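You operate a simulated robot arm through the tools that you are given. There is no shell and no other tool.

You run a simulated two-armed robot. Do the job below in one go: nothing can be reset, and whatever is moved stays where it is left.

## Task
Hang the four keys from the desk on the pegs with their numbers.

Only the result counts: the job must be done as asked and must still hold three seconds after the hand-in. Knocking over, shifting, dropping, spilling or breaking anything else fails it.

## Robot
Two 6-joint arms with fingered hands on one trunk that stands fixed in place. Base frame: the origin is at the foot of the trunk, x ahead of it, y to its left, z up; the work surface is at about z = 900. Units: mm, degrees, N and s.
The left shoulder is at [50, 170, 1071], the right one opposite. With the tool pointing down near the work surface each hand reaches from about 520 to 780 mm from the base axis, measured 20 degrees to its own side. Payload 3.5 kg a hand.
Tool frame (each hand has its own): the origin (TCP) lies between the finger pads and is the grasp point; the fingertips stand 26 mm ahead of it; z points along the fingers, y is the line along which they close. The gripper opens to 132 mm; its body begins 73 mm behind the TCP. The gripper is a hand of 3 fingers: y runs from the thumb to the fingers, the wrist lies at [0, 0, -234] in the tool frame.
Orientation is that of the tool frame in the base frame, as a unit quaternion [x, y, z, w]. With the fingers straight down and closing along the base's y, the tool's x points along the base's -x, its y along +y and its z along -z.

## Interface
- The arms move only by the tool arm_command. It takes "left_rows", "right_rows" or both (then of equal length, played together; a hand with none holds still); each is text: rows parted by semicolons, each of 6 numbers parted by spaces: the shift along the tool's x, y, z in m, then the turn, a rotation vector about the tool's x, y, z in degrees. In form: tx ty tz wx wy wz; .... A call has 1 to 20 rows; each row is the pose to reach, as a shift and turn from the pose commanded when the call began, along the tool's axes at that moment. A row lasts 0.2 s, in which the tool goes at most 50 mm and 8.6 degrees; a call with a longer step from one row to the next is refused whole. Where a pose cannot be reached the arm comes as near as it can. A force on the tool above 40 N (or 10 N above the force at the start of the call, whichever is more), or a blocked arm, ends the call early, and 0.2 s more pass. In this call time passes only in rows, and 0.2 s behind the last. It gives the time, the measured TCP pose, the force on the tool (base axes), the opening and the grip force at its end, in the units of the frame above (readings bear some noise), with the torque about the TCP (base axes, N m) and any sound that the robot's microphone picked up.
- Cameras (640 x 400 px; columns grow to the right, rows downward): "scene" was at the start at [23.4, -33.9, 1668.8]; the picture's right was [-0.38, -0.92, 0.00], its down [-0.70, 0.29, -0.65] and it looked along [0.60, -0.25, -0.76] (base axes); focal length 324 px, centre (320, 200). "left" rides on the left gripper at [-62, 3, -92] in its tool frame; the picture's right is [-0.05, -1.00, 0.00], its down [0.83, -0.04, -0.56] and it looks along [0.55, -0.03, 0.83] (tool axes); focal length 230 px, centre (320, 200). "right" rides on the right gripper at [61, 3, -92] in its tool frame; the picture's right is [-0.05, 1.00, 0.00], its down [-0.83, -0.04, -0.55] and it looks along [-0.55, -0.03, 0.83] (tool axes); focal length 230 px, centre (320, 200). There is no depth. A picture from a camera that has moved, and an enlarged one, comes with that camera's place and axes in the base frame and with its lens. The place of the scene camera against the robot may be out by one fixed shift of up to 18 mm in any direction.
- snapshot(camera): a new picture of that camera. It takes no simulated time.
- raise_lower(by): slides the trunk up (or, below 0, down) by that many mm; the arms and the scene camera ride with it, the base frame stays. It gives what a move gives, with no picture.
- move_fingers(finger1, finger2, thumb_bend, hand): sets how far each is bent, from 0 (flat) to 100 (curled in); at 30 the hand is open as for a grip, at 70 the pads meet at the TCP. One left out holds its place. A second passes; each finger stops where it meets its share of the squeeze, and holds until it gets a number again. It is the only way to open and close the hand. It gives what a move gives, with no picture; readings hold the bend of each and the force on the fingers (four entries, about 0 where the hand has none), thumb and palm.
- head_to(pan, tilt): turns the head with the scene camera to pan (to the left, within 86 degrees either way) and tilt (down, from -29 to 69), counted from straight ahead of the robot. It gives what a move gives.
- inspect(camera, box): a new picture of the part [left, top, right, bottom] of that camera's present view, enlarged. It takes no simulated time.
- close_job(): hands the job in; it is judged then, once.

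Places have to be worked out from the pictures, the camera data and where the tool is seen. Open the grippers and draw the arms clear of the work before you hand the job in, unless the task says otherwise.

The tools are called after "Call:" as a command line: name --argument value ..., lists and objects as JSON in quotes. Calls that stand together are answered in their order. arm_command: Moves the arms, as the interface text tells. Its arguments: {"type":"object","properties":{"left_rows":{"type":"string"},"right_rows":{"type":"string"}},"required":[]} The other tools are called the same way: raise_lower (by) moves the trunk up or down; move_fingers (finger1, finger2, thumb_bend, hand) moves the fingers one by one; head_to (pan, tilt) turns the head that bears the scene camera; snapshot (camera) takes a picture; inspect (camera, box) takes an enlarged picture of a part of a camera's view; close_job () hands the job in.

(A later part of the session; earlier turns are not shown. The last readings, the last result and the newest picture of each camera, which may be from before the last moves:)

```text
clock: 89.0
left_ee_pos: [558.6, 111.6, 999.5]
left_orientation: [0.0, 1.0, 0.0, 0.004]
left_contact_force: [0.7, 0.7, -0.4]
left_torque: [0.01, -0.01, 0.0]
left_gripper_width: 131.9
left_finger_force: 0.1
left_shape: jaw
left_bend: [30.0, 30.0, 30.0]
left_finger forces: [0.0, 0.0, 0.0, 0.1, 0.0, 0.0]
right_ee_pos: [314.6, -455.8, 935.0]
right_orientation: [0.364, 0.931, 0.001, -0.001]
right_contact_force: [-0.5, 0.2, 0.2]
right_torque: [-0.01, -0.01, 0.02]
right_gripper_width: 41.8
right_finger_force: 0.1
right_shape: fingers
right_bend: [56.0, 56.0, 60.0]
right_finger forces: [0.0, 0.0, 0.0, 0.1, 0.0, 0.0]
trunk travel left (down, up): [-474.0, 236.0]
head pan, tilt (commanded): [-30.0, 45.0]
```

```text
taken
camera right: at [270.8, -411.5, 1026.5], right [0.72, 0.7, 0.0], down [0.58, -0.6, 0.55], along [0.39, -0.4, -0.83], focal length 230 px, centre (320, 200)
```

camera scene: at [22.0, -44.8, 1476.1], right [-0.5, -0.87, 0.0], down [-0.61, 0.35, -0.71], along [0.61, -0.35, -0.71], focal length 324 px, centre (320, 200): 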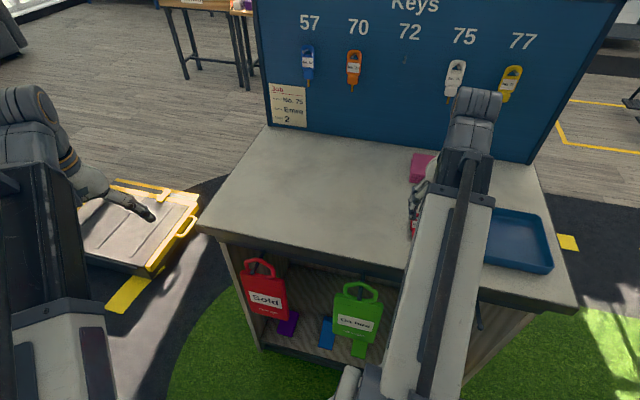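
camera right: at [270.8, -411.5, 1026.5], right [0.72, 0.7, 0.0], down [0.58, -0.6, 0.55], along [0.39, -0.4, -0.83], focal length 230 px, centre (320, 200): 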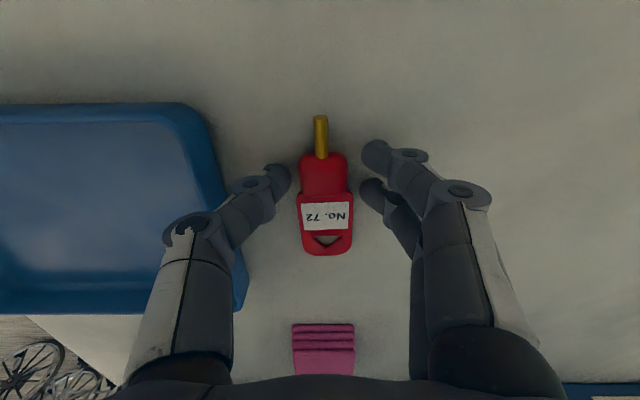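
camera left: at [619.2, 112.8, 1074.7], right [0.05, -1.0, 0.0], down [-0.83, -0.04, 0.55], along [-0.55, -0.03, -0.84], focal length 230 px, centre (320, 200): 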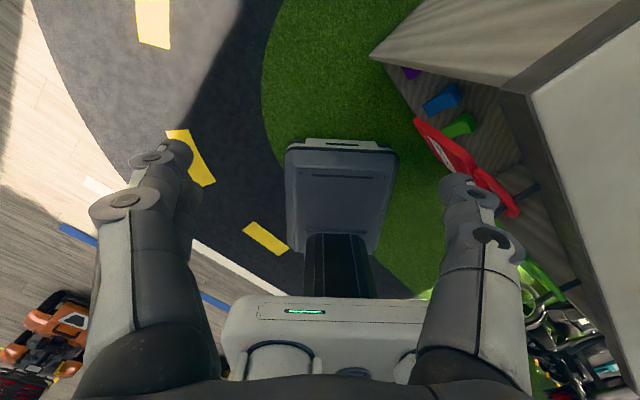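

Position matches the previous grasps. I'll go down 2 mm more and close.

Call:
raise_lower --by -2

Call:
move_fingers --hand "right" --finger1 66 --finger2 66 --thumb_bend 66

Call:
snapshot --camera "right"

```text
clock: 89.5
left_ee_pos: [560.1, 110.3, 996.7]
left_orientation: [-0.001, 1.0, 0.0, 0.004]
left_contact_force: [-0.9, -0.3, -0.1]
left_torque: [0.02, 0.0, 0.0]
left_gripper_width: 131.9
left_finger_force: 0.0
left_shape: jaw
left_bend: [30.0, 30.0, 30.0]
left_finger forces: [0.0, 0.0, 0.0, 0.0, 0.0, 0.0]
right_ee_pos: [313.7, -455.8, 933.8]
right_orientation: [0.364, 0.932, 0.0, 0.0]
right_contact_force: [0.9, 0.0, 0.6]
right_torque: [0.06, -0.02, 0.03]
right_gripper_width: 42.1
right_finger_force: 0.6
right_shape: fingers
right_bend: [56.0, 56.0, 60.0]
right_finger forces: [0.7, 0.8, 0.0, 0.0, 0.0, 0.0]
trunk travel left (down, up): [-472.0, 238.0]
head pan, tilt (commanded): [-30.0, 45.0]
```

```text
clock: 90.5
left_ee_pos: [559.3, 110.4, 997.9]
left_orientation: [0.001, 1.0, 0.0, 0.004]
left_contact_force: [0.3, -0.3, 0.3]
left_torque: [0.01, -0.01, 0.03]
left_gripper_width: 132.0
left_finger_force: 0.0
left_shape: jaw
left_bend: [30.0, 30.0, 30.0]
left_finger forces: [0.0, 0.0, 0.0, 0.1, 0.0, 0.0]
right_ee_pos: [313.7, -456.1, 931.7]
right_orientation: [0.365, 0.931, 0.001, 0.0]
right_contact_force: [-0.2, -0.2, 0.8]
right_torque: [0.04, 0.04, 0.01]
right_gripper_width: 28.8
right_finger_force: 4.9
right_shape: fingers
right_bend: [62.0, 62.0, 64.0]
right_finger forces: [2.7, 2.5, 0.0, 0.0, 5.7, 0.0]
trunk travel left (down, up): [-472.0, 238.0]
head pan, tilt (commanded): [-30.0, 45.0]
```

```text
taken
camera right: at [270.9, -411.5, 1024.5], right [0.72, 0.7, 0.0], down [0.58, -0.6, 0.55], along [0.39, -0.4, -0.83], focal length 230 px, centre (320, 200)
```

right: 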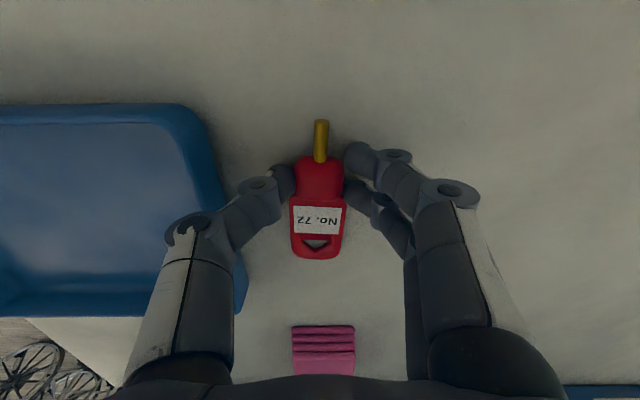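

It has the same grip signature as the others. I'll tighten and lift with the trunk.

Call:
move_fingers --hand "right" --finger1 71 --finger2 71 --thumb_bend 71

Call:
raise_lower --by 30

Call:
snapshot --camera "right"

Call:
inspect --camera "right" --box '[250, 110, 390, 280]'

```text
clock: 91.5
left_ee_pos: [558.8, 110.4, 998.0]
left_orientation: [0.0, 1.0, 0.0, 0.004]
left_contact_force: [0.5, 0.8, 0.0]
left_torque: [-0.01, 0.01, -0.04]
left_gripper_width: 131.9
left_finger_force: 0.0
left_shape: jaw
left_bend: [30.0, 30.0, 30.0]
left_finger forces: [0.1, 0.1, 0.0, 0.0, 0.1, 0.0]
right_ee_pos: [314.1, -456.6, 932.9]
right_orientation: [0.363, 0.932, 0.0, -0.001]
right_contact_force: [-0.5, -1.0, -0.6]
right_torque: [-0.01, 0.01, 0.04]
right_gripper_width: 26.5
right_finger_force: 12.2
right_shape: fingers
right_bend: [65.0, 65.0, 66.0]
right_finger forces: [4.9, 6.9, 0.0, 0.0, 12.0, 0.1]
trunk travel left (down, up): [-472.0, 238.0]
head pan, tilt (commanded): [-30.0, 45.0]
```

```text
clock: 92.2
left_ee_pos: [559.3, 110.0, 1026.1]
left_orientation: [-0.001, 1.0, 0.0, 0.003]
left_contact_force: [1.1, 0.3, 0.5]
left_torque: [0.0, 0.05, 0.02]
left_gripper_width: 131.9
left_finger_force: 0.0
left_shape: jaw
left_bend: [30.0, 30.0, 30.0]
left_finger forces: [0.0, 0.0, 0.0, 0.0, 0.0, 0.0]
right_ee_pos: [314.3, -455.8, 962.8]
right_orientation: [0.364, 0.931, 0.001, -0.002]
right_contact_force: [1.1, -0.5, 0.3]
right_torque: [0.01, -0.03, -0.03]
right_gripper_width: 26.6
right_finger_force: 11.8
right_shape: fingers
right_bend: [65.0, 65.0, 66.0]
right_finger forces: [5.1, 6.8, 0.1, 0.0, 12.0, 0.0]
trunk travel left (down, up): [-502.0, 208.0]
head pan, tilt (commanded): [-30.0, 45.0]
```

```text
taken
camera right: at [271.0, -411.5, 1054.5], right [0.72, 0.7, 0.0], down [0.58, -0.6, 0.55], along [0.39, -0.4, -0.83], focal length 230 px, centre (320, 200)
```

right: 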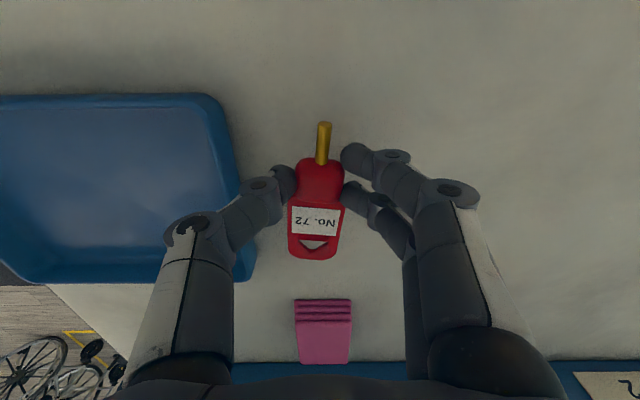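

```text
2.35 times, centred on (320, 195) of right
camera zoom: at [271.0, -411.5, 1054.5], right [0.72, 0.7, 0.0], down [0.58, -0.6, 0.55], along [0.39, -0.4, -0.83], focal length 541 px, centre (320, 212)
```

zoom: 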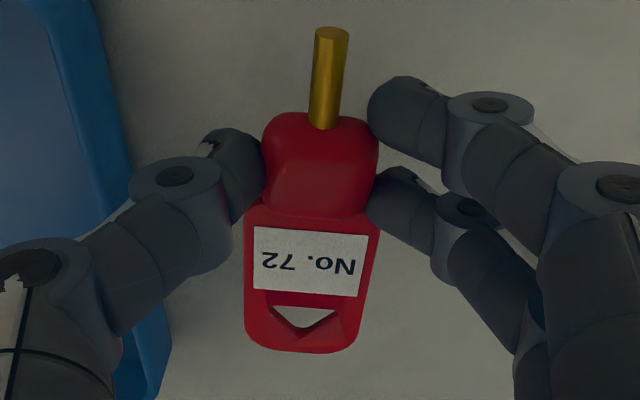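

Red is lifted securely, sitting about 8.4° in the hand with the hole at tool (-56, -8). I'll square it with a -5.35° yaw and swing up toward peg 72, staying well in front of the pegs.

Call:
arm_command --right_rows "0 0 0 0 0 -5.35"

Call:
arm_command --right_rows "-0.0336 0.0058 -0.0059 1.183 -8.013 0; -0.0665 0.0115 -0.0162 2.367 -16.03 0; -0.0977 0.0177 -0.0305 3.55 -24.04 0; -0.1269 0.0239 -0.0484 4.734 -32.05 0; -0.1528 0.0308 -0.0696 5.917 -40.07 0; -0.1753 0.0381 -0.0935 7.1 -48.08 0; -0.194 0.046 -0.1197 8.284 -56.09 0; -0.2083 0.0546 -0.1479 9.467 -64.11 0; -0.2184 0.0638 -0.1776 10.65 -72.12 0; -0.2236 0.0736 -0.2084 11.83 -80.13 0"

Call:
snapshot --camera "scene"

Call:
snapshot --camera "right"

```text
clock: 92.6
left_ee_pos: [559.1, 110.3, 1026.6]
left_orientation: [0.0, 1.0, 0.0, 0.003]
left_contact_force: [0.1, -0.4, -0.1]
left_torque: [0.01, 0.01, -0.01]
left_gripper_width: 131.9
left_finger_force: 0.1
left_shape: jaw
left_bend: [30.0, 30.0, 30.0]
left_finger forces: [0.0, 0.0, 0.0, 0.0, 0.0, 0.0]
right_ee_pos: [313.2, -456.3, 962.6]
right_orientation: [0.32, 0.947, 0.0, -0.001]
right_contact_force: [0.2, -0.4, 0.7]
right_torque: [-0.01, 0.0, 0.01]
right_gripper_width: 26.6
right_finger_force: 11.8
right_shape: fingers
right_bend: [65.0, 65.0, 66.0]
right_finger forces: [5.0, 6.8, 0.0, 0.1, 11.9, 0.0]
trunk travel left (down, up): [-502.0, 208.0]
head pan, tilt (commanded): [-30.0, 45.0]
```

```text
clock: 94.8
left_ee_pos: [560.5, 109.5, 1028.1]
left_orientation: [0.001, 1.0, 0.0, 0.003]
left_contact_force: [-0.3, 0.1, 0.0]
left_torque: [-0.05, 0.02, -0.01]
left_gripper_width: 131.7
left_finger_force: 0.0
left_shape: jaw
left_bend: [30.0, 30.0, 30.0]
left_finger forces: [0.0, 0.1, 0.0, 0.0, 0.1, 0.0]
right_ee_pos: [536.7, -533.2, 1170.6]
right_orientation: [0.244, 0.72, -0.296, 0.579]
right_contact_force: [0.4, 1.1, 0.2]
right_torque: [0.01, -0.02, 0.0]
right_gripper_width: 26.1
right_finger_force: 11.8
right_shape: fingers
right_bend: [65.0, 66.0, 66.0]
right_finger forces: [6.1, 6.3, 0.0, 0.0, 11.4, 0.0]
trunk travel left (down, up): [-502.0, 208.0]
head pan, tilt (commanded): [-30.0, 45.0]
```

```text
taken
camera scene: at [22.0, -44.8, 1489.6], right [-0.5, -0.87, 0.0], down [-0.61, 0.35, -0.71], along [0.61, -0.35, -0.71], focal length 324 px, centre (320, 200)
```

scene: 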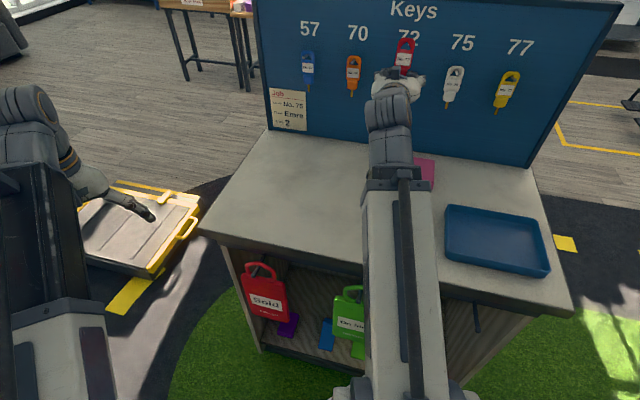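

```text
taken
camera right: at [462.9, -464.0, 1123.7], right [0.7, 0.7, -0.09], down [-0.24, 0.35, 0.9], along [0.67, -0.61, 0.42], focal length 230 px, centre (320, 200)
```

right: 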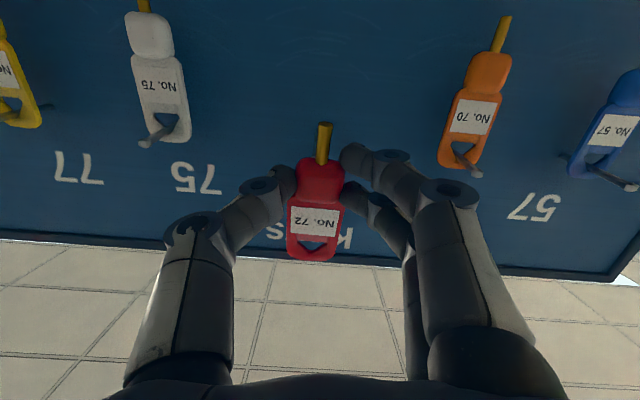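

Red is in front of the board at lateral 12.4. I'll lower the trunk 51 mm to peg height and check alignment.

Call:
raise_lower --by -51

Call:
snapshot --camera "scene"

Call:
inspect --camera "scene" --box '[365, 5, 445, 65]'

```text
clock: 95.7
left_ee_pos: [559.5, 110.7, 977.0]
left_orientation: [0.0, 1.0, -0.001, 0.003]
left_contact_force: [-0.4, 0.1, 0.7]
left_torque: [0.0, -0.02, -0.04]
left_gripper_width: 132.0
left_finger_force: 0.0
left_shape: jaw
left_bend: [30.0, 30.0, 30.0]
left_finger forces: [0.1, 0.1, 0.0, 0.1, 0.0, 0.1]
right_ee_pos: [537.3, -532.7, 1119.4]
right_orientation: [0.244, 0.721, -0.295, 0.578]
right_contact_force: [-0.4, -0.7, -0.2]
right_torque: [-0.01, 0.03, 0.01]
right_gripper_width: 26.1
right_finger_force: 12.0
right_shape: fingers
right_bend: [65.0, 66.0, 66.0]
right_finger forces: [6.0, 6.3, 0.0, 0.0, 11.4, 0.0]
trunk travel left (down, up): [-451.0, 259.0]
head pan, tilt (commanded): [-30.0, 45.0]
```

```text
taken
camera scene: at [21.9, -44.8, 1438.6], right [-0.5, -0.87, 0.0], down [-0.61, 0.35, -0.71], along [0.61, -0.35, -0.71], focal length 324 px, centre (320, 200)
```

scene: 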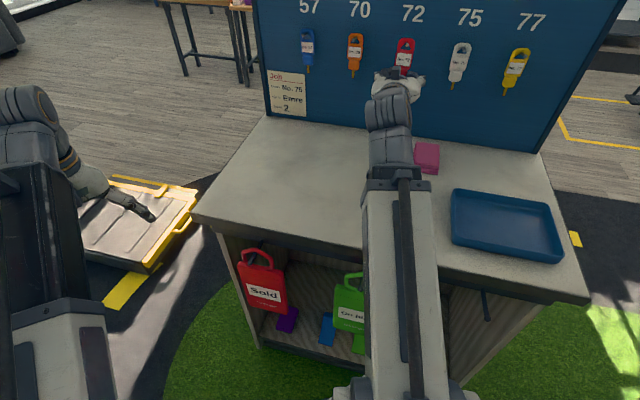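

```text
6.67 times, centred on (405, 35) of scene
camera zoom: at [21.9, -44.8, 1438.6], right [-0.5, -0.87, 0.0], down [-0.61, 0.35, -0.71], along [0.61, -0.35, -0.71], focal length 2159 px, centre (-247, 1300)
```

zoom: 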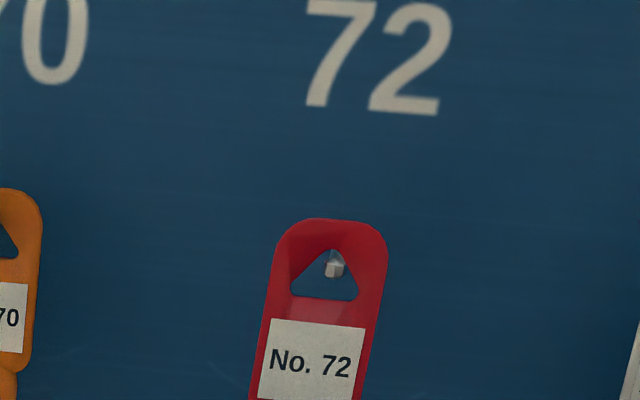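

Peg 72's tip is nearly centred in the hole. I'll advance 25 mm horizontally to the tip with a 0.8 mm right correction, then 10 mm along the slope.

Call:
arm_command --right_rows "-0.0005 -0.0009 0.004 0 0 0; -0.0012 -0.001 0.009 0 0 0; -0.0019 -0.0011 0.014 0 0 0; -0.0026 -0.0012 0.019 0 0 0; -0.0033 -0.0013 0.0248 0 0 0; -0.0033 -0.0013 0.03 0 0 0; -0.0033 -0.0013 0.0348 0 0 0"

Call:
inspect --camera "scene" --box '[365, 5, 445, 65]'

Call:
inspect --camera "right" --box '[250, 160, 390, 300]'

```text
clock: 97.3
left_ee_pos: [559.5, 111.0, 976.2]
left_orientation: [0.0, 1.0, 0.0, 0.003]
left_contact_force: [0.1, -0.5, -0.1]
left_torque: [0.0, 0.02, -0.01]
left_gripper_width: 131.9
left_finger_force: 0.1
left_shape: jaw
left_bend: [30.0, 30.0, 30.0]
left_finger forces: [0.0, 0.0, 0.0, 0.1, 0.0, 0.0]
right_ee_pos: [560.6, -558.5, 1117.7]
right_orientation: [0.244, 0.72, -0.296, 0.578]
right_contact_force: [-0.1, -0.4, 0.0]
right_torque: [0.01, -0.02, -0.03]
right_gripper_width: 20.2
right_finger_force: 11.0
right_shape: fingers
right_bend: [68.0, 67.0, 66.0]
right_finger forces: [5.4, 6.9, 0.0, 0.0, 9.0, 0.1]
trunk travel left (down, up): [-451.0, 259.0]
head pan, tilt (commanded): [-30.0, 45.0]
```

```text
6.67 times, centred on (405, 35) of scene
camera zoom: at [21.9, -44.6, 1438.7], right [-0.5, -0.87, 0.0], down [-0.61, 0.35, -0.71], along [0.61, -0.35, -0.71], focal length 2159 px, centre (-247, 1300)
```

zoom: 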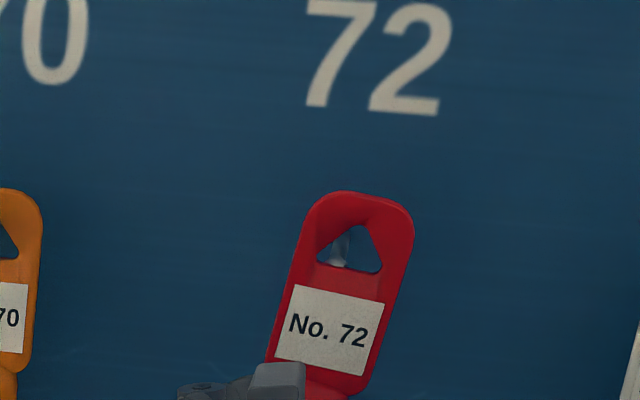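

```text
2.86 times, centred on (320, 230) of right
camera zoom: at [486.7, -489.8, 1071.1], right [0.7, 0.7, -0.09], down [-0.24, 0.35, 0.9], along [0.67, -0.61, 0.42], focal length 657 px, centre (320, 114)
```

zoom: 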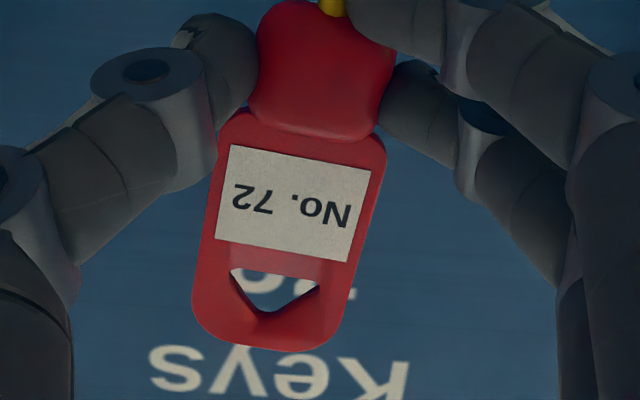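

The peg caught the key just below its hole and the key has tipped and rotated in the grip. I'll back straight off 30 mm and look at how it's being held.

Call:
arm_command --right_rows "0.0015 0.0002 -0.01 0 0 0; 0.0031 0.0005 -0.02 0 0 0; 0.0046 0.0007 -0.0296 0 0 0"

Call:
inspect --camera "scene" --box '[355, 5, 455, 80]'

Call:
inspect --camera "right" --box '[240, 100, 400, 290]'

```text
clock: 98.1
left_ee_pos: [560.6, 110.1, 977.3]
left_orientation: [0.0, 1.0, 0.0, 0.003]
left_contact_force: [0.5, 0.8, 1.0]
left_torque: [-0.03, -0.05, 0.01]
left_gripper_width: 131.6
left_finger_force: 0.1
left_shape: jaw
left_bend: [30.0, 30.0, 30.0]
left_finger forces: [0.0, 0.0, 0.0, 0.0, 0.1, 0.1]
right_ee_pos: [540.0, -538.3, 1117.8]
right_orientation: [0.245, 0.72, -0.296, 0.578]
right_contact_force: [0.1, 0.6, -0.7]
right_torque: [0.01, 0.01, 0.0]
right_gripper_width: 20.0
right_finger_force: 11.3
right_shape: fingers
right_bend: [68.0, 67.0, 66.0]
right_finger forces: [5.9, 6.6, 0.1, 0.0, 9.5, 0.0]
trunk travel left (down, up): [-451.0, 259.0]
head pan, tilt (commanded): [-30.0, 45.0]
```

```text
5.33 times, centred on (405, 42) of scene
camera zoom: at [22.0, -44.8, 1438.6], right [-0.5, -0.87, 0.0], down [-0.61, 0.35, -0.71], along [0.61, -0.35, -0.71], focal length 1727 px, centre (-133, 1040)
```

zoom: 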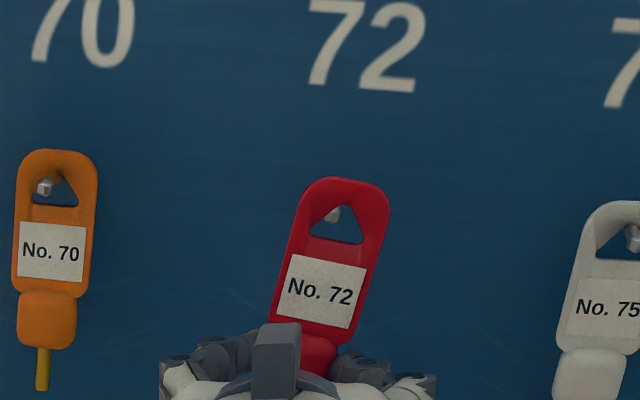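

```text
2.11 times, centred on (320, 195) of right
camera zoom: at [465.3, -468.5, 1070.9], right [0.7, 0.71, -0.09], down [-0.24, 0.35, 0.91], along [0.67, -0.61, 0.41], focal length 484 px, centre (320, 210)
```

zoom: 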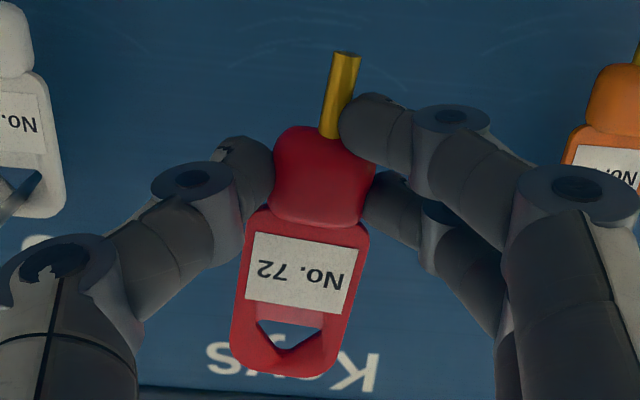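

The key is still held but tipped about 11°. I also see my mistake: I ignored the peg's upward slope when extrapolating, so the key was about 4 mm too high. Recomputing, the hole needs about 5 mm left and 5 mm down at the peg tip. I'll apply that now while still 26 mm short.

Call:
arm_command --right_rows "0.0022 0.0028 0.0004 0 0 0; 0.0044 0.0057 0.0008 0 0 0"

Call:
inspect --camera "scene" --box '[375, 15, 435, 60]'

Call:
inspect --camera "right" --box '[240, 100, 400, 290]'

```text
clock: 98.7
left_ee_pos: [560.1, 109.9, 976.7]
left_orientation: [0.001, 1.0, 0.0, 0.004]
left_contact_force: [0.5, -0.8, 0.4]
left_torque: [0.01, 0.02, -0.01]
left_gripper_width: 132.0
left_finger_force: 0.1
left_shape: jaw
left_bend: [30.0, 30.0, 30.0]
left_finger forces: [0.1, 0.0, 0.0, 0.0, 0.1, 0.1]
right_ee_pos: [543.2, -533.5, 1112.9]
right_orientation: [0.244, 0.721, -0.296, 0.578]
right_contact_force: [-0.3, 0.4, -0.2]
right_torque: [0.02, 0.0, 0.02]
right_gripper_width: 20.0
right_finger_force: 10.6
right_shape: fingers
right_bend: [68.0, 67.0, 66.0]
right_finger forces: [5.7, 6.6, 0.0, 0.0, 9.5, 0.1]
trunk travel left (down, up): [-451.0, 259.0]
head pan, tilt (commanded): [-30.0, 45.0]
```

```text
8.89 times, centred on (405, 38) of scene
camera zoom: at [22.0, -44.8, 1438.6], right [-0.5, -0.87, 0.0], down [-0.61, 0.35, -0.71], along [0.61, -0.35, -0.71], focal length 2879 px, centre (-436, 1644)
```

zoom: 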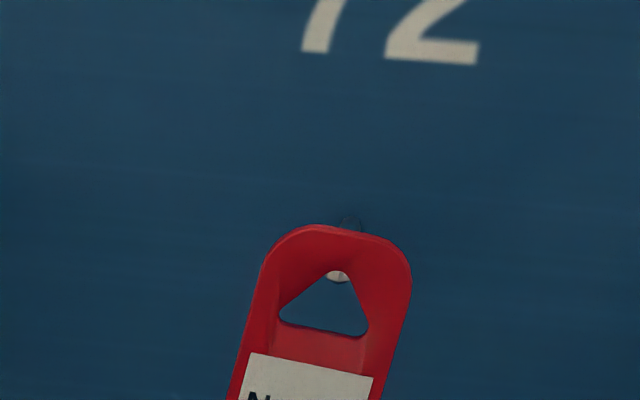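

```text
2.11 times, centred on (320, 195) of right
camera zoom: at [468.6, -465.1, 1066.1], right [0.7, 0.7, -0.09], down [-0.24, 0.35, 0.9], along [0.67, -0.61, 0.42], focal length 484 px, centre (320, 210)
```

zoom: 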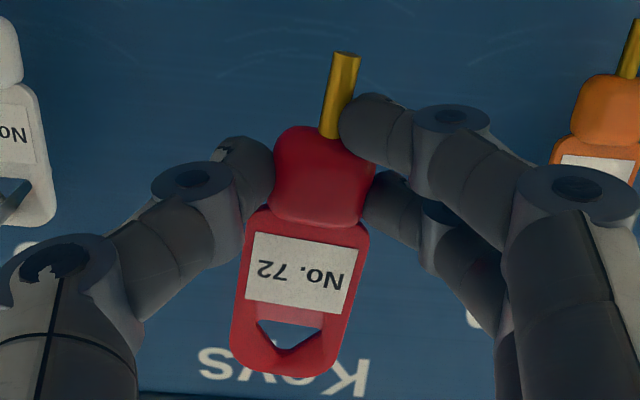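

At the tip plane this puts the peg within 1 mm of the hole's centre. I'll advance 22 mm horizontally and recheck before going through.

Call:
arm_command --right_rows "-0.0007 -0.0003 0.0055 0 0 0; -0.0014 -0.0006 0.011 0 0 0; -0.0021 -0.0009 0.0165 0 0 0; -0.0028 -0.0012 0.0218 0 0 0"

Call:
inspect --camera "scene" --box '[375, 15, 435, 60]'

Call:
inspect --camera "right" --box '[240, 100, 400, 290]'

```text
clock: 99.7
left_ee_pos: [560.1, 110.5, 977.0]
left_orientation: [0.0, 1.0, 0.0, 0.003]
left_contact_force: [-0.7, 0.0, -0.4]
left_torque: [0.02, -0.07, 0.04]
left_gripper_width: 132.0
left_finger_force: 0.1
left_shape: jaw
left_bend: [30.0, 30.0, 30.0]
left_finger forces: [0.0, 0.1, 0.1, 0.0, 0.0, 0.1]
right_ee_pos: [558.3, -550.7, 1111.3]
right_orientation: [0.244, 0.721, -0.296, 0.578]
right_contact_force: [-0.3, 0.2, -0.4]
right_torque: [0.03, 0.01, 0.07]
right_gripper_width: 20.1
right_finger_force: 11.2
right_shape: fingers
right_bend: [69.0, 67.0, 66.0]
right_finger forces: [5.8, 6.6, 0.1, 0.0, 9.5, 0.0]
trunk travel left (down, up): [-451.0, 259.0]
head pan, tilt (commanded): [-30.0, 45.0]
```

```text
8.89 times, centred on (405, 38) of scene
camera zoom: at [22.0, -44.8, 1438.6], right [-0.5, -0.87, 0.0], down [-0.61, 0.35, -0.71], along [0.61, -0.35, -0.71], focal length 2879 px, centre (-436, 1644)
```

zoom: 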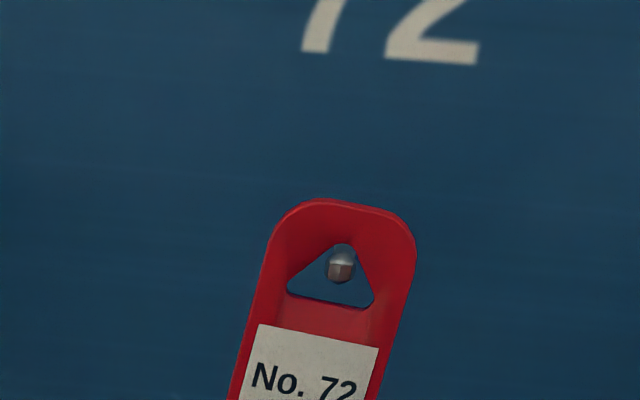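

```text
2.11 times, centred on (320, 195) of right
camera zoom: at [484.2, -480.8, 1064.9], right [0.7, 0.71, -0.09], down [-0.24, 0.35, 0.91], along [0.67, -0.61, 0.41], focal length 484 px, centre (320, 210)
```

zoom: 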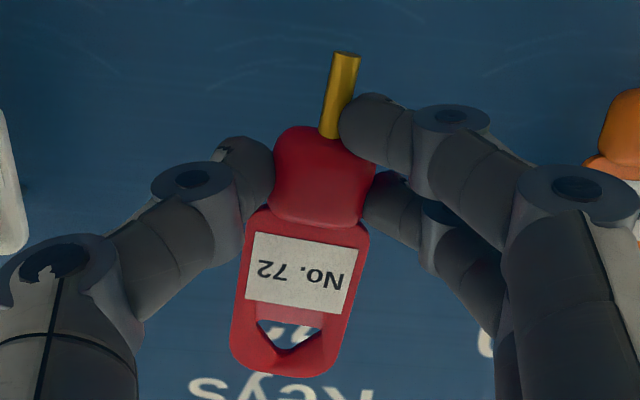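

The tip is well inside the hole outline with about 8 mm to go. I'll advance through it now, with small steps.

Call:
arm_command --right_rows "-0.0008 -0.0001 0.005 0 0 0; -0.0011 -0.0002 0.01 0 0 0; -0.0011 -0.0002 0.015 0 0 0; -0.0011 -0.0002 0.019 0 0 0"

Call:
inspect --camera "scene" --box '[375, 15, 435, 60]'

Call:
inspect --camera "right" --box '[240, 130, 400, 320]'

```text
clock: 100.7
left_ee_pos: [559.8, 109.6, 975.7]
left_orientation: [0.0, 1.0, 0.0, 0.004]
left_contact_force: [-0.7, 0.1, -0.3]
left_torque: [0.0, 0.02, 0.04]
left_gripper_width: 132.1
left_finger_force: 0.1
left_shape: jaw
left_bend: [30.0, 30.0, 30.0]
left_finger forces: [0.0, 0.0, 0.0, 0.0, 0.0, 0.1]
right_ee_pos: [572.1, -563.0, 1109.4]
right_orientation: [0.244, 0.721, -0.295, 0.578]
right_contact_force: [0.3, -0.3, -1.2]
right_torque: [-0.01, -0.01, -0.01]
right_gripper_width: 20.4
right_finger_force: 10.3
right_shape: fingers
right_bend: [69.0, 67.0, 66.0]
right_finger forces: [5.8, 6.6, 0.0, 0.1, 9.5, 0.1]
trunk travel left (down, up): [-451.0, 259.0]
head pan, tilt (commanded): [-30.0, 45.0]
```

```text
8.89 times, centred on (405, 38) of scene
camera zoom: at [22.0, -44.8, 1438.6], right [-0.5, -0.87, 0.0], down [-0.61, 0.35, -0.71], along [0.61, -0.35, -0.71], focal length 2879 px, centre (-436, 1644)
```

zoom: 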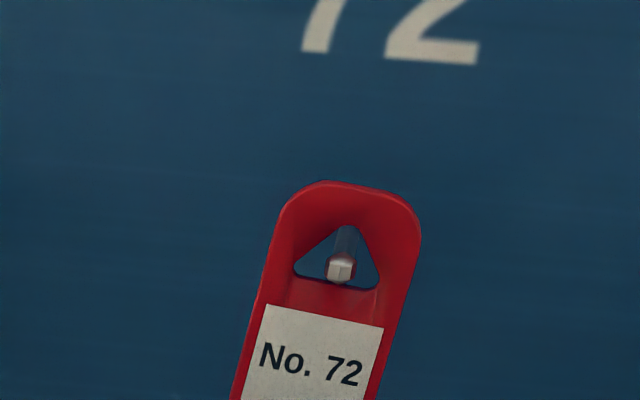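

```text
2.11 times, centred on (320, 225) of right
camera zoom: at [497.4, -494.5, 1063.0], right [0.7, 0.7, -0.09], down [-0.24, 0.35, 0.91], along [0.67, -0.61, 0.41], focal length 484 px, centre (320, 147)
```

zoom: 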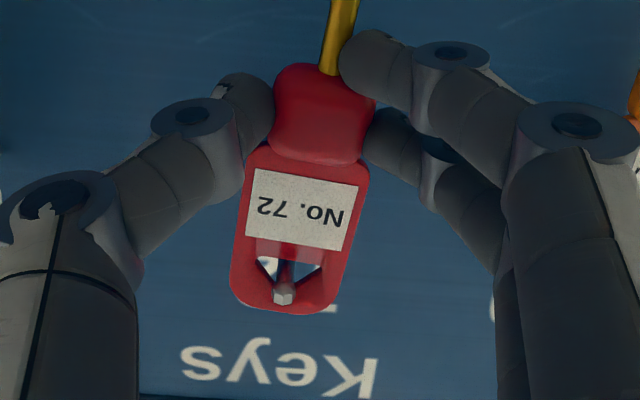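

The peg is through the hole with no contact. I'll continue 24 mm along the slope while easing down 3 mm.

Call:
arm_command --right_rows "0.001 0.0001 0.004 0 0 0; 0.002 0.0003 0.009 0 0 0; 0.0025 0.0004 0.014 0 0 0; 0.003 0.0004 0.019 0 0 0; 0.003 0.0004 0.024 0 0 0"

Call:
inspect --camera "scene" --box '[375, 15, 435, 60]'

Call:
inspect --camera "right" --box '[240, 130, 400, 320]'

```text
clock: 101.9
left_ee_pos: [559.4, 110.6, 976.1]
left_orientation: [0.0, 1.0, 0.001, 0.003]
left_contact_force: [-0.1, 0.1, -0.3]
left_torque: [0.0, -0.01, 0.02]
left_gripper_width: 132.0
left_finger_force: 0.1
left_shape: jaw
left_bend: [30.0, 30.0, 30.0]
left_finger forces: [0.1, 0.1, 0.1, 0.0, 0.0, 0.1]
right_ee_pos: [588.1, -579.6, 1101.9]
right_orientation: [0.244, 0.72, -0.295, 0.578]
right_contact_force: [1.4, 0.2, -0.3]
right_torque: [-0.02, 0.01, 0.06]
right_gripper_width: 20.0
right_finger_force: 11.0
right_shape: fingers
right_bend: [69.0, 67.0, 66.0]
right_finger forces: [5.8, 6.5, 0.0, 0.0, 9.5, 0.1]
trunk travel left (down, up): [-451.0, 259.0]
head pan, tilt (commanded): [-30.0, 45.0]
```

```text
8.89 times, centred on (405, 38) of scene
camera zoom: at [22.0, -44.8, 1438.6], right [-0.5, -0.87, 0.0], down [-0.61, 0.35, -0.71], along [0.61, -0.35, -0.71], focal length 2879 px, centre (-436, 1644)
```

zoom: 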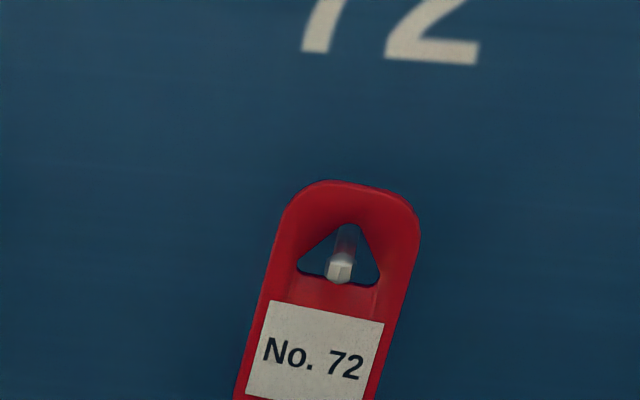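

```text
2.11 times, centred on (320, 225) of right
camera zoom: at [514.0, -511.2, 1055.7], right [0.7, 0.7, -0.09], down [-0.24, 0.35, 0.91], along [0.67, -0.61, 0.41], focal length 484 px, centre (320, 147)
```

zoom: 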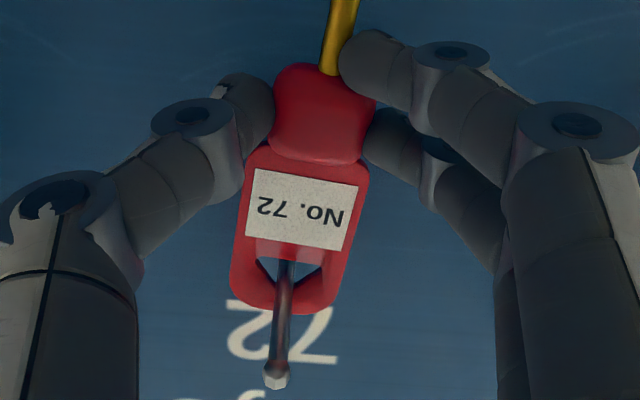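

The peg is well through. I'll lower onto it in 2 mm steps.

Call:
arm_command --right_rows "0.002 0.0003 0.0003 0 0 0; 0.0039 0.0006 0.0006 0 0 0; 0.0059 0.0009 0.0009 0 0 0; 0.0073 0.0011 0.0012 0 0 0"

Call:
inspect --camera "scene" --box '[375, 15, 435, 60]'

Call:
inspect --camera "right" --box '[240, 130, 400, 320]'

```text
clock: 102.9
left_ee_pos: [558.2, 110.9, 977.6]
left_orientation: [0.0, 1.0, -0.001, 0.004]
left_contact_force: [0.8, -0.1, -0.2]
left_torque: [-0.02, -0.03, 0.01]
left_gripper_width: 132.0
left_finger_force: 0.0
left_shape: jaw
left_bend: [30.0, 30.0, 30.0]
left_finger forces: [0.0, 0.0, 0.0, 0.0, 0.1, 0.0]
right_ee_pos: [587.5, -579.1, 1098.3]
right_orientation: [0.244, 0.719, -0.296, 0.58]
right_contact_force: [0.7, -1.5, 11.1]
right_torque: [-0.2, -0.16, -0.02]
right_gripper_width: 19.5
right_finger_force: 10.4
right_shape: fingers
right_bend: [69.0, 67.0, 66.0]
right_finger forces: [3.9, 6.8, 0.0, 0.0, 9.9, 0.0]
trunk travel left (down, up): [-451.0, 259.0]
head pan, tilt (commanded): [-30.0, 45.0]
```

```text
8.89 times, centred on (405, 38) of scene
camera zoom: at [21.2, -44.2, 1438.8], right [-0.5, -0.87, 0.0], down [-0.61, 0.35, -0.71], along [0.61, -0.35, -0.71], focal length 2879 px, centre (-436, 1644)
```

zoom: 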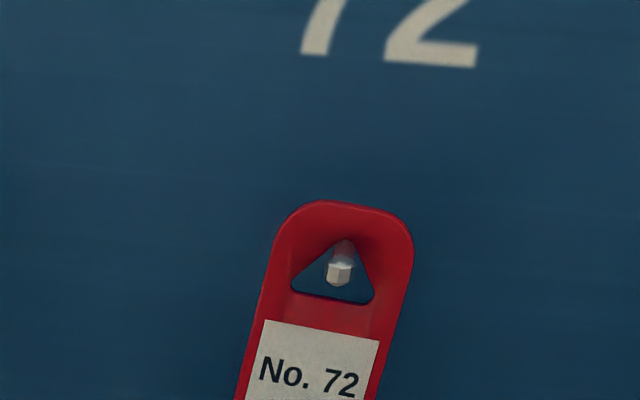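

```text
2.11 times, centred on (320, 225) of right
camera zoom: at [513.2, -510.6, 1050.2], right [0.7, 0.71, -0.09], down [-0.24, 0.36, 0.9], along [0.67, -0.61, 0.42], focal length 484 px, centre (320, 147)
```

zoom: 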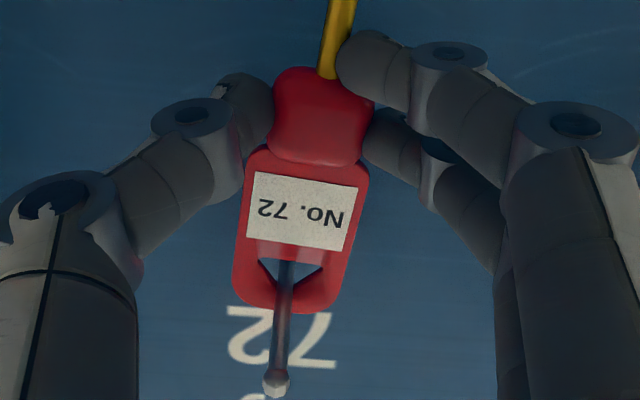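

The peg takes the load at 11 N. I'll relieve it by 3 mm, then open gently.

Call:
arm_command --right_rows "-0.0015 -0.0002 -0.0002 0 0 0; -0.0028 -0.0004 -0.0004 0 0 0"

Call:
move_fingers --hand "right" --finger1 45 --finger2 45 --thumb_bend 45

Call:
inspect --camera "scene" --box '[355, 5, 455, 80]'

Call:
snapshot --camera "right"

```text
clock: 103.5
left_ee_pos: [558.5, 110.0, 975.7]
left_orientation: [-0.001, 1.0, -0.002, 0.004]
left_contact_force: [0.3, 0.5, 0.3]
left_torque: [-0.03, 0.02, 0.0]
left_gripper_width: 131.6
left_finger_force: 0.1
left_shape: jaw
left_bend: [30.0, 30.0, 30.0]
left_finger forces: [0.0, 0.0, 0.0, 0.1, 0.1, 0.0]
right_ee_pos: [589.2, -579.1, 1097.5]
right_orientation: [0.244, 0.721, -0.296, 0.577]
right_contact_force: [0.6, -0.8, 3.9]
right_torque: [-0.04, -0.05, 0.0]
right_gripper_width: 19.5
right_finger_force: 11.1
right_shape: fingers
right_bend: [69.0, 67.0, 66.0]
right_finger forces: [5.2, 7.0, 0.0, 0.1, 9.9, 0.0]
trunk travel left (down, up): [-451.0, 259.0]
head pan, tilt (commanded): [-30.0, 45.0]
```

```text
clock: 104.5
left_ee_pos: [560.0, 111.1, 976.8]
left_orientation: [0.0, 1.0, 0.0, 0.003]
left_contact_force: [0.3, -0.4, -0.4]
left_torque: [0.02, 0.02, 0.0]
left_gripper_width: 132.0
left_finger_force: 0.1
left_shape: jaw
left_bend: [30.0, 30.0, 30.0]
left_finger forces: [0.0, 0.0, 0.1, 0.0, 0.0, 0.0]
right_ee_pos: [587.6, -579.5, 1097.7]
right_orientation: [0.244, 0.72, -0.296, 0.577]
right_contact_force: [-0.5, -0.8, 1.3]
right_torque: [0.02, 0.04, -0.01]
right_gripper_width: 84.0
right_finger_force: 0.1
right_shape: fingers
right_bend: [45.0, 45.0, 45.0]
right_finger forces: [0.1, 0.0, 0.1, 0.0, 0.1, 0.1]
trunk travel left (down, up): [-451.0, 259.0]
head pan, tilt (commanded): [-30.0, 45.0]
```

```text
5.33 times, centred on (405, 42) of scene
camera zoom: at [22.0, -44.8, 1438.6], right [-0.5, -0.87, 0.0], down [-0.61, 0.35, -0.71], along [0.61, -0.35, -0.71], focal length 1727 px, centre (-133, 1040)
```

zoom: 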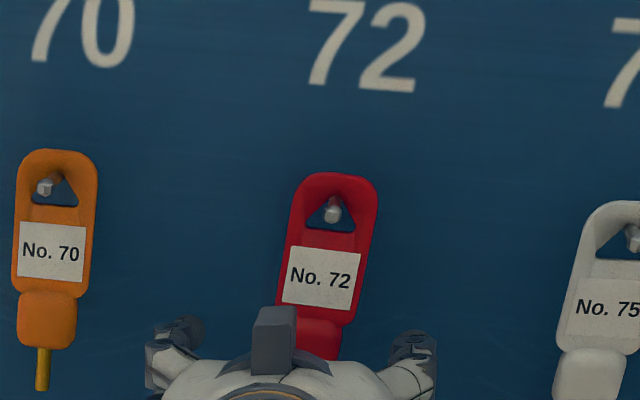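

```text
taken
camera right: at [513.3, -511.1, 1051.5], right [0.7, 0.71, -0.09], down [-0.24, 0.35, 0.91], along [0.67, -0.61, 0.41], focal length 230 px, centre (320, 200)
```

right: 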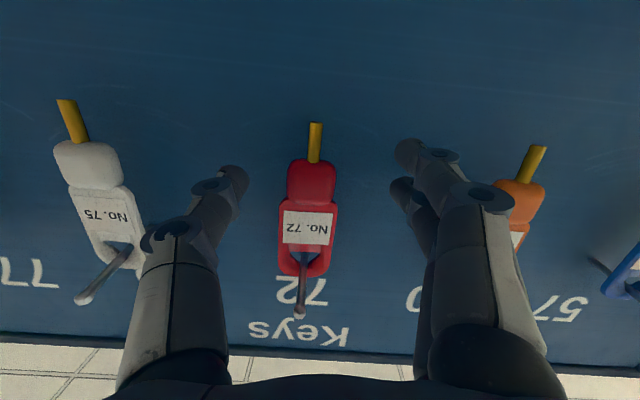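

Red hangs on peg 72. I'll withdraw the open hand straight back.

Call:
arm_command --right_rows "0 0 -0.008 0 0 0; 0 0 -0.018 0 0 0; 0 0 -0.03 0 0 0; 0 0 -0.042 0 0 0; 0 0 -0.05 0 0 0"

Call:
inspect --camera "scene" --box '[280, 0, 570, 110]'

Call:
snapshot --camera "right"

```text
clock: 105.7
left_ee_pos: [559.4, 111.1, 975.2]
left_orientation: [-0.001, 1.0, 0.0, 0.003]
left_contact_force: [0.0, 0.2, -0.9]
left_torque: [-0.01, -0.05, 0.01]
left_gripper_width: 132.1
left_finger_force: 0.1
left_shape: jaw
left_bend: [30.0, 30.0, 30.0]
left_finger forces: [0.1, 0.0, 0.1, 0.0, 0.0, 0.0]
right_ee_pos: [554.4, -544.6, 1104.7]
right_orientation: [0.243, 0.721, -0.295, 0.578]
right_contact_force: [0.0, -0.3, -0.4]
right_torque: [-0.07, 0.03, 0.05]
right_gripper_width: 84.1
right_finger_force: 0.2
right_shape: fingers
right_bend: [45.0, 45.0, 45.0]
right_finger forces: [0.1, 0.0, 0.1, 0.0, 0.1, 0.1]
trunk travel left (down, up): [-451.0, 259.0]
head pan, tilt (commanded): [-30.0, 45.0]
```

```text
2.21 times, centred on (425, 55) of scene
camera zoom: at [22.0, -44.8, 1438.6], right [-0.5, -0.87, 0.0], down [-0.61, 0.35, -0.71], along [0.61, -0.35, -0.71], focal length 715 px, centre (88, 520)
```

zoom: 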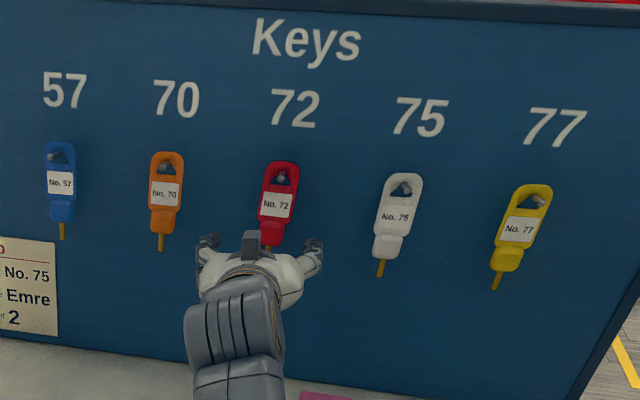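

```text
taken
camera right: at [479.3, -475.1, 1058.7], right [0.7, 0.7, -0.09], down [-0.24, 0.35, 0.91], along [0.67, -0.61, 0.41], focal length 230 px, centre (320, 200)
```

right: 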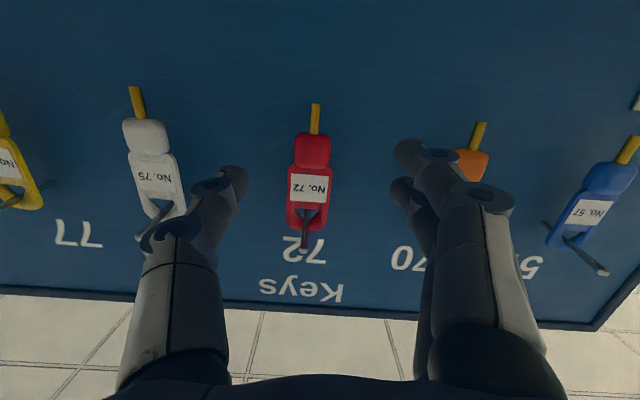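

All four keys hang on their own pegs, with orange untouched on 70. I'll draw the hand back from the board, then down and left, clear of everything.

Call:
arm_command --right_rows "0.0015 0.0002 -0.0099 0 0 0; 0.0255 0.0262 -0.0136 -1.12 7.59 0; 0.0483 0.0519 -0.0215 -2.24 15.18 0; 0.0706 0.0776 -0.0334 -3.36 22.76 0; 0.0911 0.1032 -0.0493 -4.48 30.35 0; 0.1093 0.1281 -0.0684 -5.6 37.94 0; 0.1252 0.153 -0.0912 -6.72 45.5 0"

Call:
move_fingers --hand "right" --finger1 30 --finger2 30 --thumb_bend 30

Call:
snapshot --camera "scene"

Call:
inspect --camera "scene" --box '[280, 0, 570, 110]'

```text
clock: 107.3
left_ee_pos: [559.6, 110.8, 976.7]
left_orientation: [0.0, 1.0, -0.001, 0.003]
left_contact_force: [0.6, -0.3, 0.3]
left_torque: [0.01, 0.02, 0.01]
left_gripper_width: 132.0
left_finger_force: 0.0
left_shape: jaw
left_bend: [30.0, 30.0, 30.0]
left_finger forces: [0.0, 0.1, 0.0, 0.0, 0.0, 0.1]
right_ee_pos: [570.9, -371.5, 976.3]
right_orientation: [0.306, 0.903, -0.137, 0.267]
right_contact_force: [0.7, 0.1, -0.1]
right_torque: [0.04, 0.02, 0.01]
right_gripper_width: 84.0
right_finger_force: 0.2
right_shape: fingers
right_bend: [45.0, 45.0, 45.0]
right_finger forces: [0.1, 0.0, 0.0, 0.1, 0.1, 0.0]
trunk travel left (down, up): [-451.0, 259.0]
head pan, tilt (commanded): [-30.0, 45.0]
```

```text
clock: 108.3
left_ee_pos: [559.6, 110.4, 976.4]
left_orientation: [-0.001, 1.0, 0.001, 0.004]
left_contact_force: [0.0, 0.2, 0.3]
left_torque: [-0.02, -0.01, -0.03]
left_gripper_width: 132.0
left_finger_force: 0.0
left_shape: jaw
left_bend: [30.0, 30.0, 30.0]
left_finger forces: [0.0, 0.0, 0.0, 0.1, 0.0, 0.1]
right_ee_pos: [570.7, -371.0, 976.7]
right_orientation: [0.306, 0.904, -0.136, 0.267]
right_contact_force: [0.4, -0.1, 0.5]
right_torque: [0.0, 0.03, 0.01]
right_gripper_width: 134.0
right_finger_force: 0.1
right_shape: fingers
right_bend: [30.0, 30.0, 30.0]
right_finger forces: [0.1, 0.1, 0.0, 0.1, 0.0, 0.1]
trunk travel left (down, up): [-451.0, 259.0]
head pan, tilt (commanded): [-30.0, 45.0]
```

```text
taken
camera scene: at [22.0, -44.8, 1438.6], right [-0.5, -0.87, 0.0], down [-0.61, 0.35, -0.71], along [0.61, -0.35, -0.71], focal length 324 px, centre (320, 200)
```

scene: 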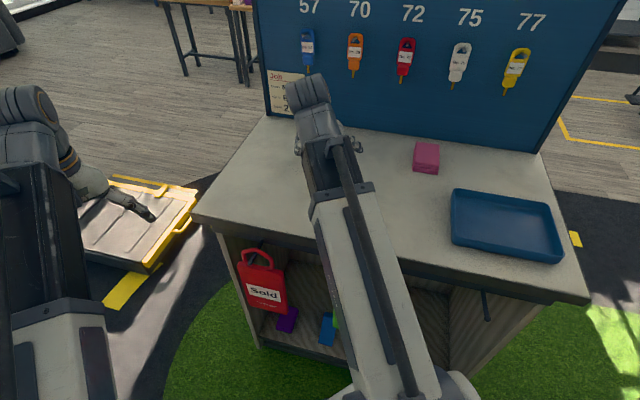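

```text
2.21 times, centred on (425, 55) of scene
camera zoom: at [22.0, -44.8, 1438.6], right [-0.5, -0.87, 0.0], down [-0.61, 0.35, -0.71], along [0.61, -0.35, -0.71], focal length 715 px, centre (88, 520)
```

zoom: 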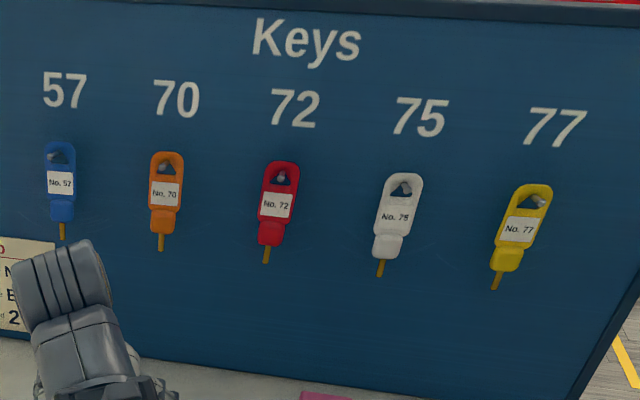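

All five keys hang neatly below their numbers. I'll raise the trunk to lift both hands well clear, then check each key's seating close up.

Call:
raise_lower --by 120

Call:
snapshot --camera "scene"

Call:
inspect --camera "scene" --box '[290, 30, 420, 130]'

Call:
inspect --camera "scene" --box '[420, 30, 550, 130]'

```text
clock: 109.8
left_ee_pos: [560.1, 109.7, 1096.4]
left_orientation: [0.0, 1.0, 0.0, 0.003]
left_contact_force: [0.1, 0.4, -0.6]
left_torque: [-0.02, -0.01, -0.01]
left_gripper_width: 132.0
left_finger_force: 0.0
left_shape: jaw
left_bend: [30.0, 30.0, 30.0]
left_finger forces: [0.0, 0.1, 0.0, 0.1, 0.1, 0.0]
right_ee_pos: [570.5, -371.8, 1096.1]
right_orientation: [0.306, 0.904, -0.136, 0.267]
right_contact_force: [0.2, -0.7, 0.2]
right_torque: [0.01, -0.01, 0.02]
right_gripper_width: 133.8
right_finger_force: 0.0
right_shape: fingers
right_bend: [30.0, 30.0, 30.0]
right_finger forces: [0.0, 0.0, 0.0, 0.0, 0.1, 0.0]
trunk travel left (down, up): [-571.0, 139.0]
head pan, tilt (commanded): [-30.0, 45.0]
```

```text
taken
camera scene: at [22.1, -44.8, 1558.6], right [-0.5, -0.87, 0.0], down [-0.61, 0.35, -0.71], along [0.61, -0.35, -0.71], focal length 324 px, centre (320, 200)
```

scene: 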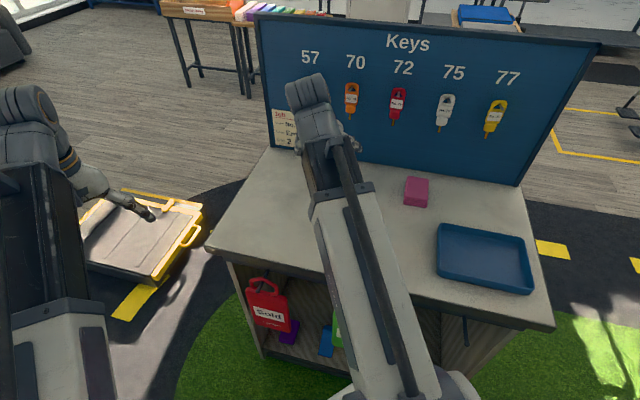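

```text
4.00 times, centred on (355, 80) of scene
camera zoom: at [22.1, -44.8, 1558.6], right [-0.5, -0.87, 0.0], down [-0.61, 0.35, -0.71], along [0.61, -0.35, -0.71], focal length 1296 px, centre (180, 680)
```

zoom: 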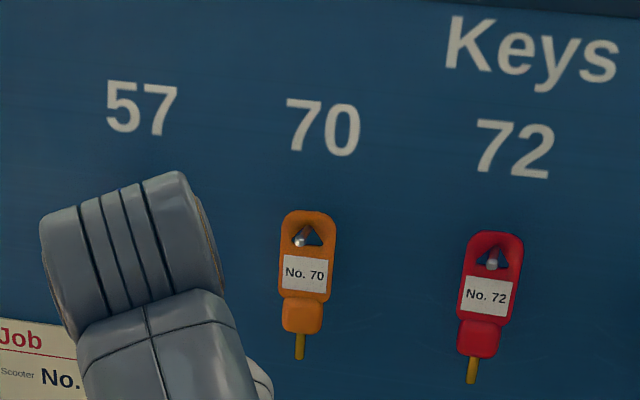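

```text
4.00 times, centred on (485, 80) of scene
camera zoom: at [22.1, -44.8, 1558.6], right [-0.5, -0.87, 0.0], down [-0.61, 0.35, -0.71], along [0.61, -0.35, -0.71], focal length 1296 px, centre (-340, 680)
```

zoom: 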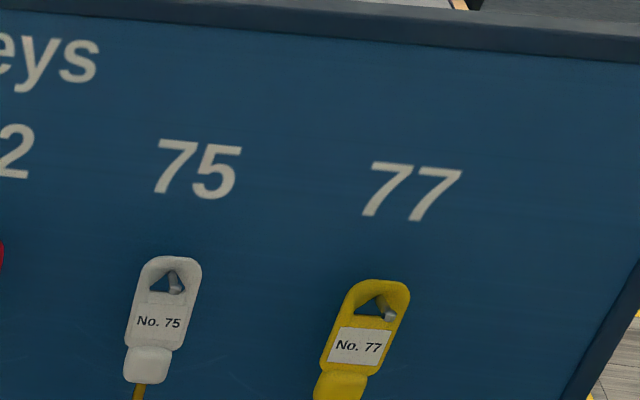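

Everything hangs properly, and only blue is hidden behind the arm here. I'll confirm it with the hand camera.

Call:
snapshot --camera "right"

```text
taken
camera right: at [494.3, -301.4, 1136.2], right [0.66, 0.75, -0.05], down [0.31, -0.2, 0.93], along [0.69, -0.63, -0.37], focal length 230 px, centre (320, 200)
```

right: 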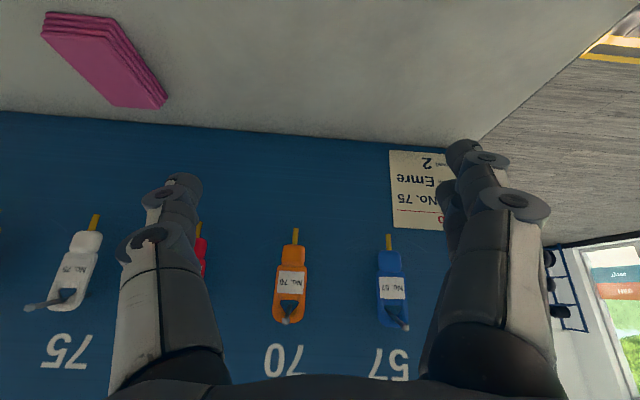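

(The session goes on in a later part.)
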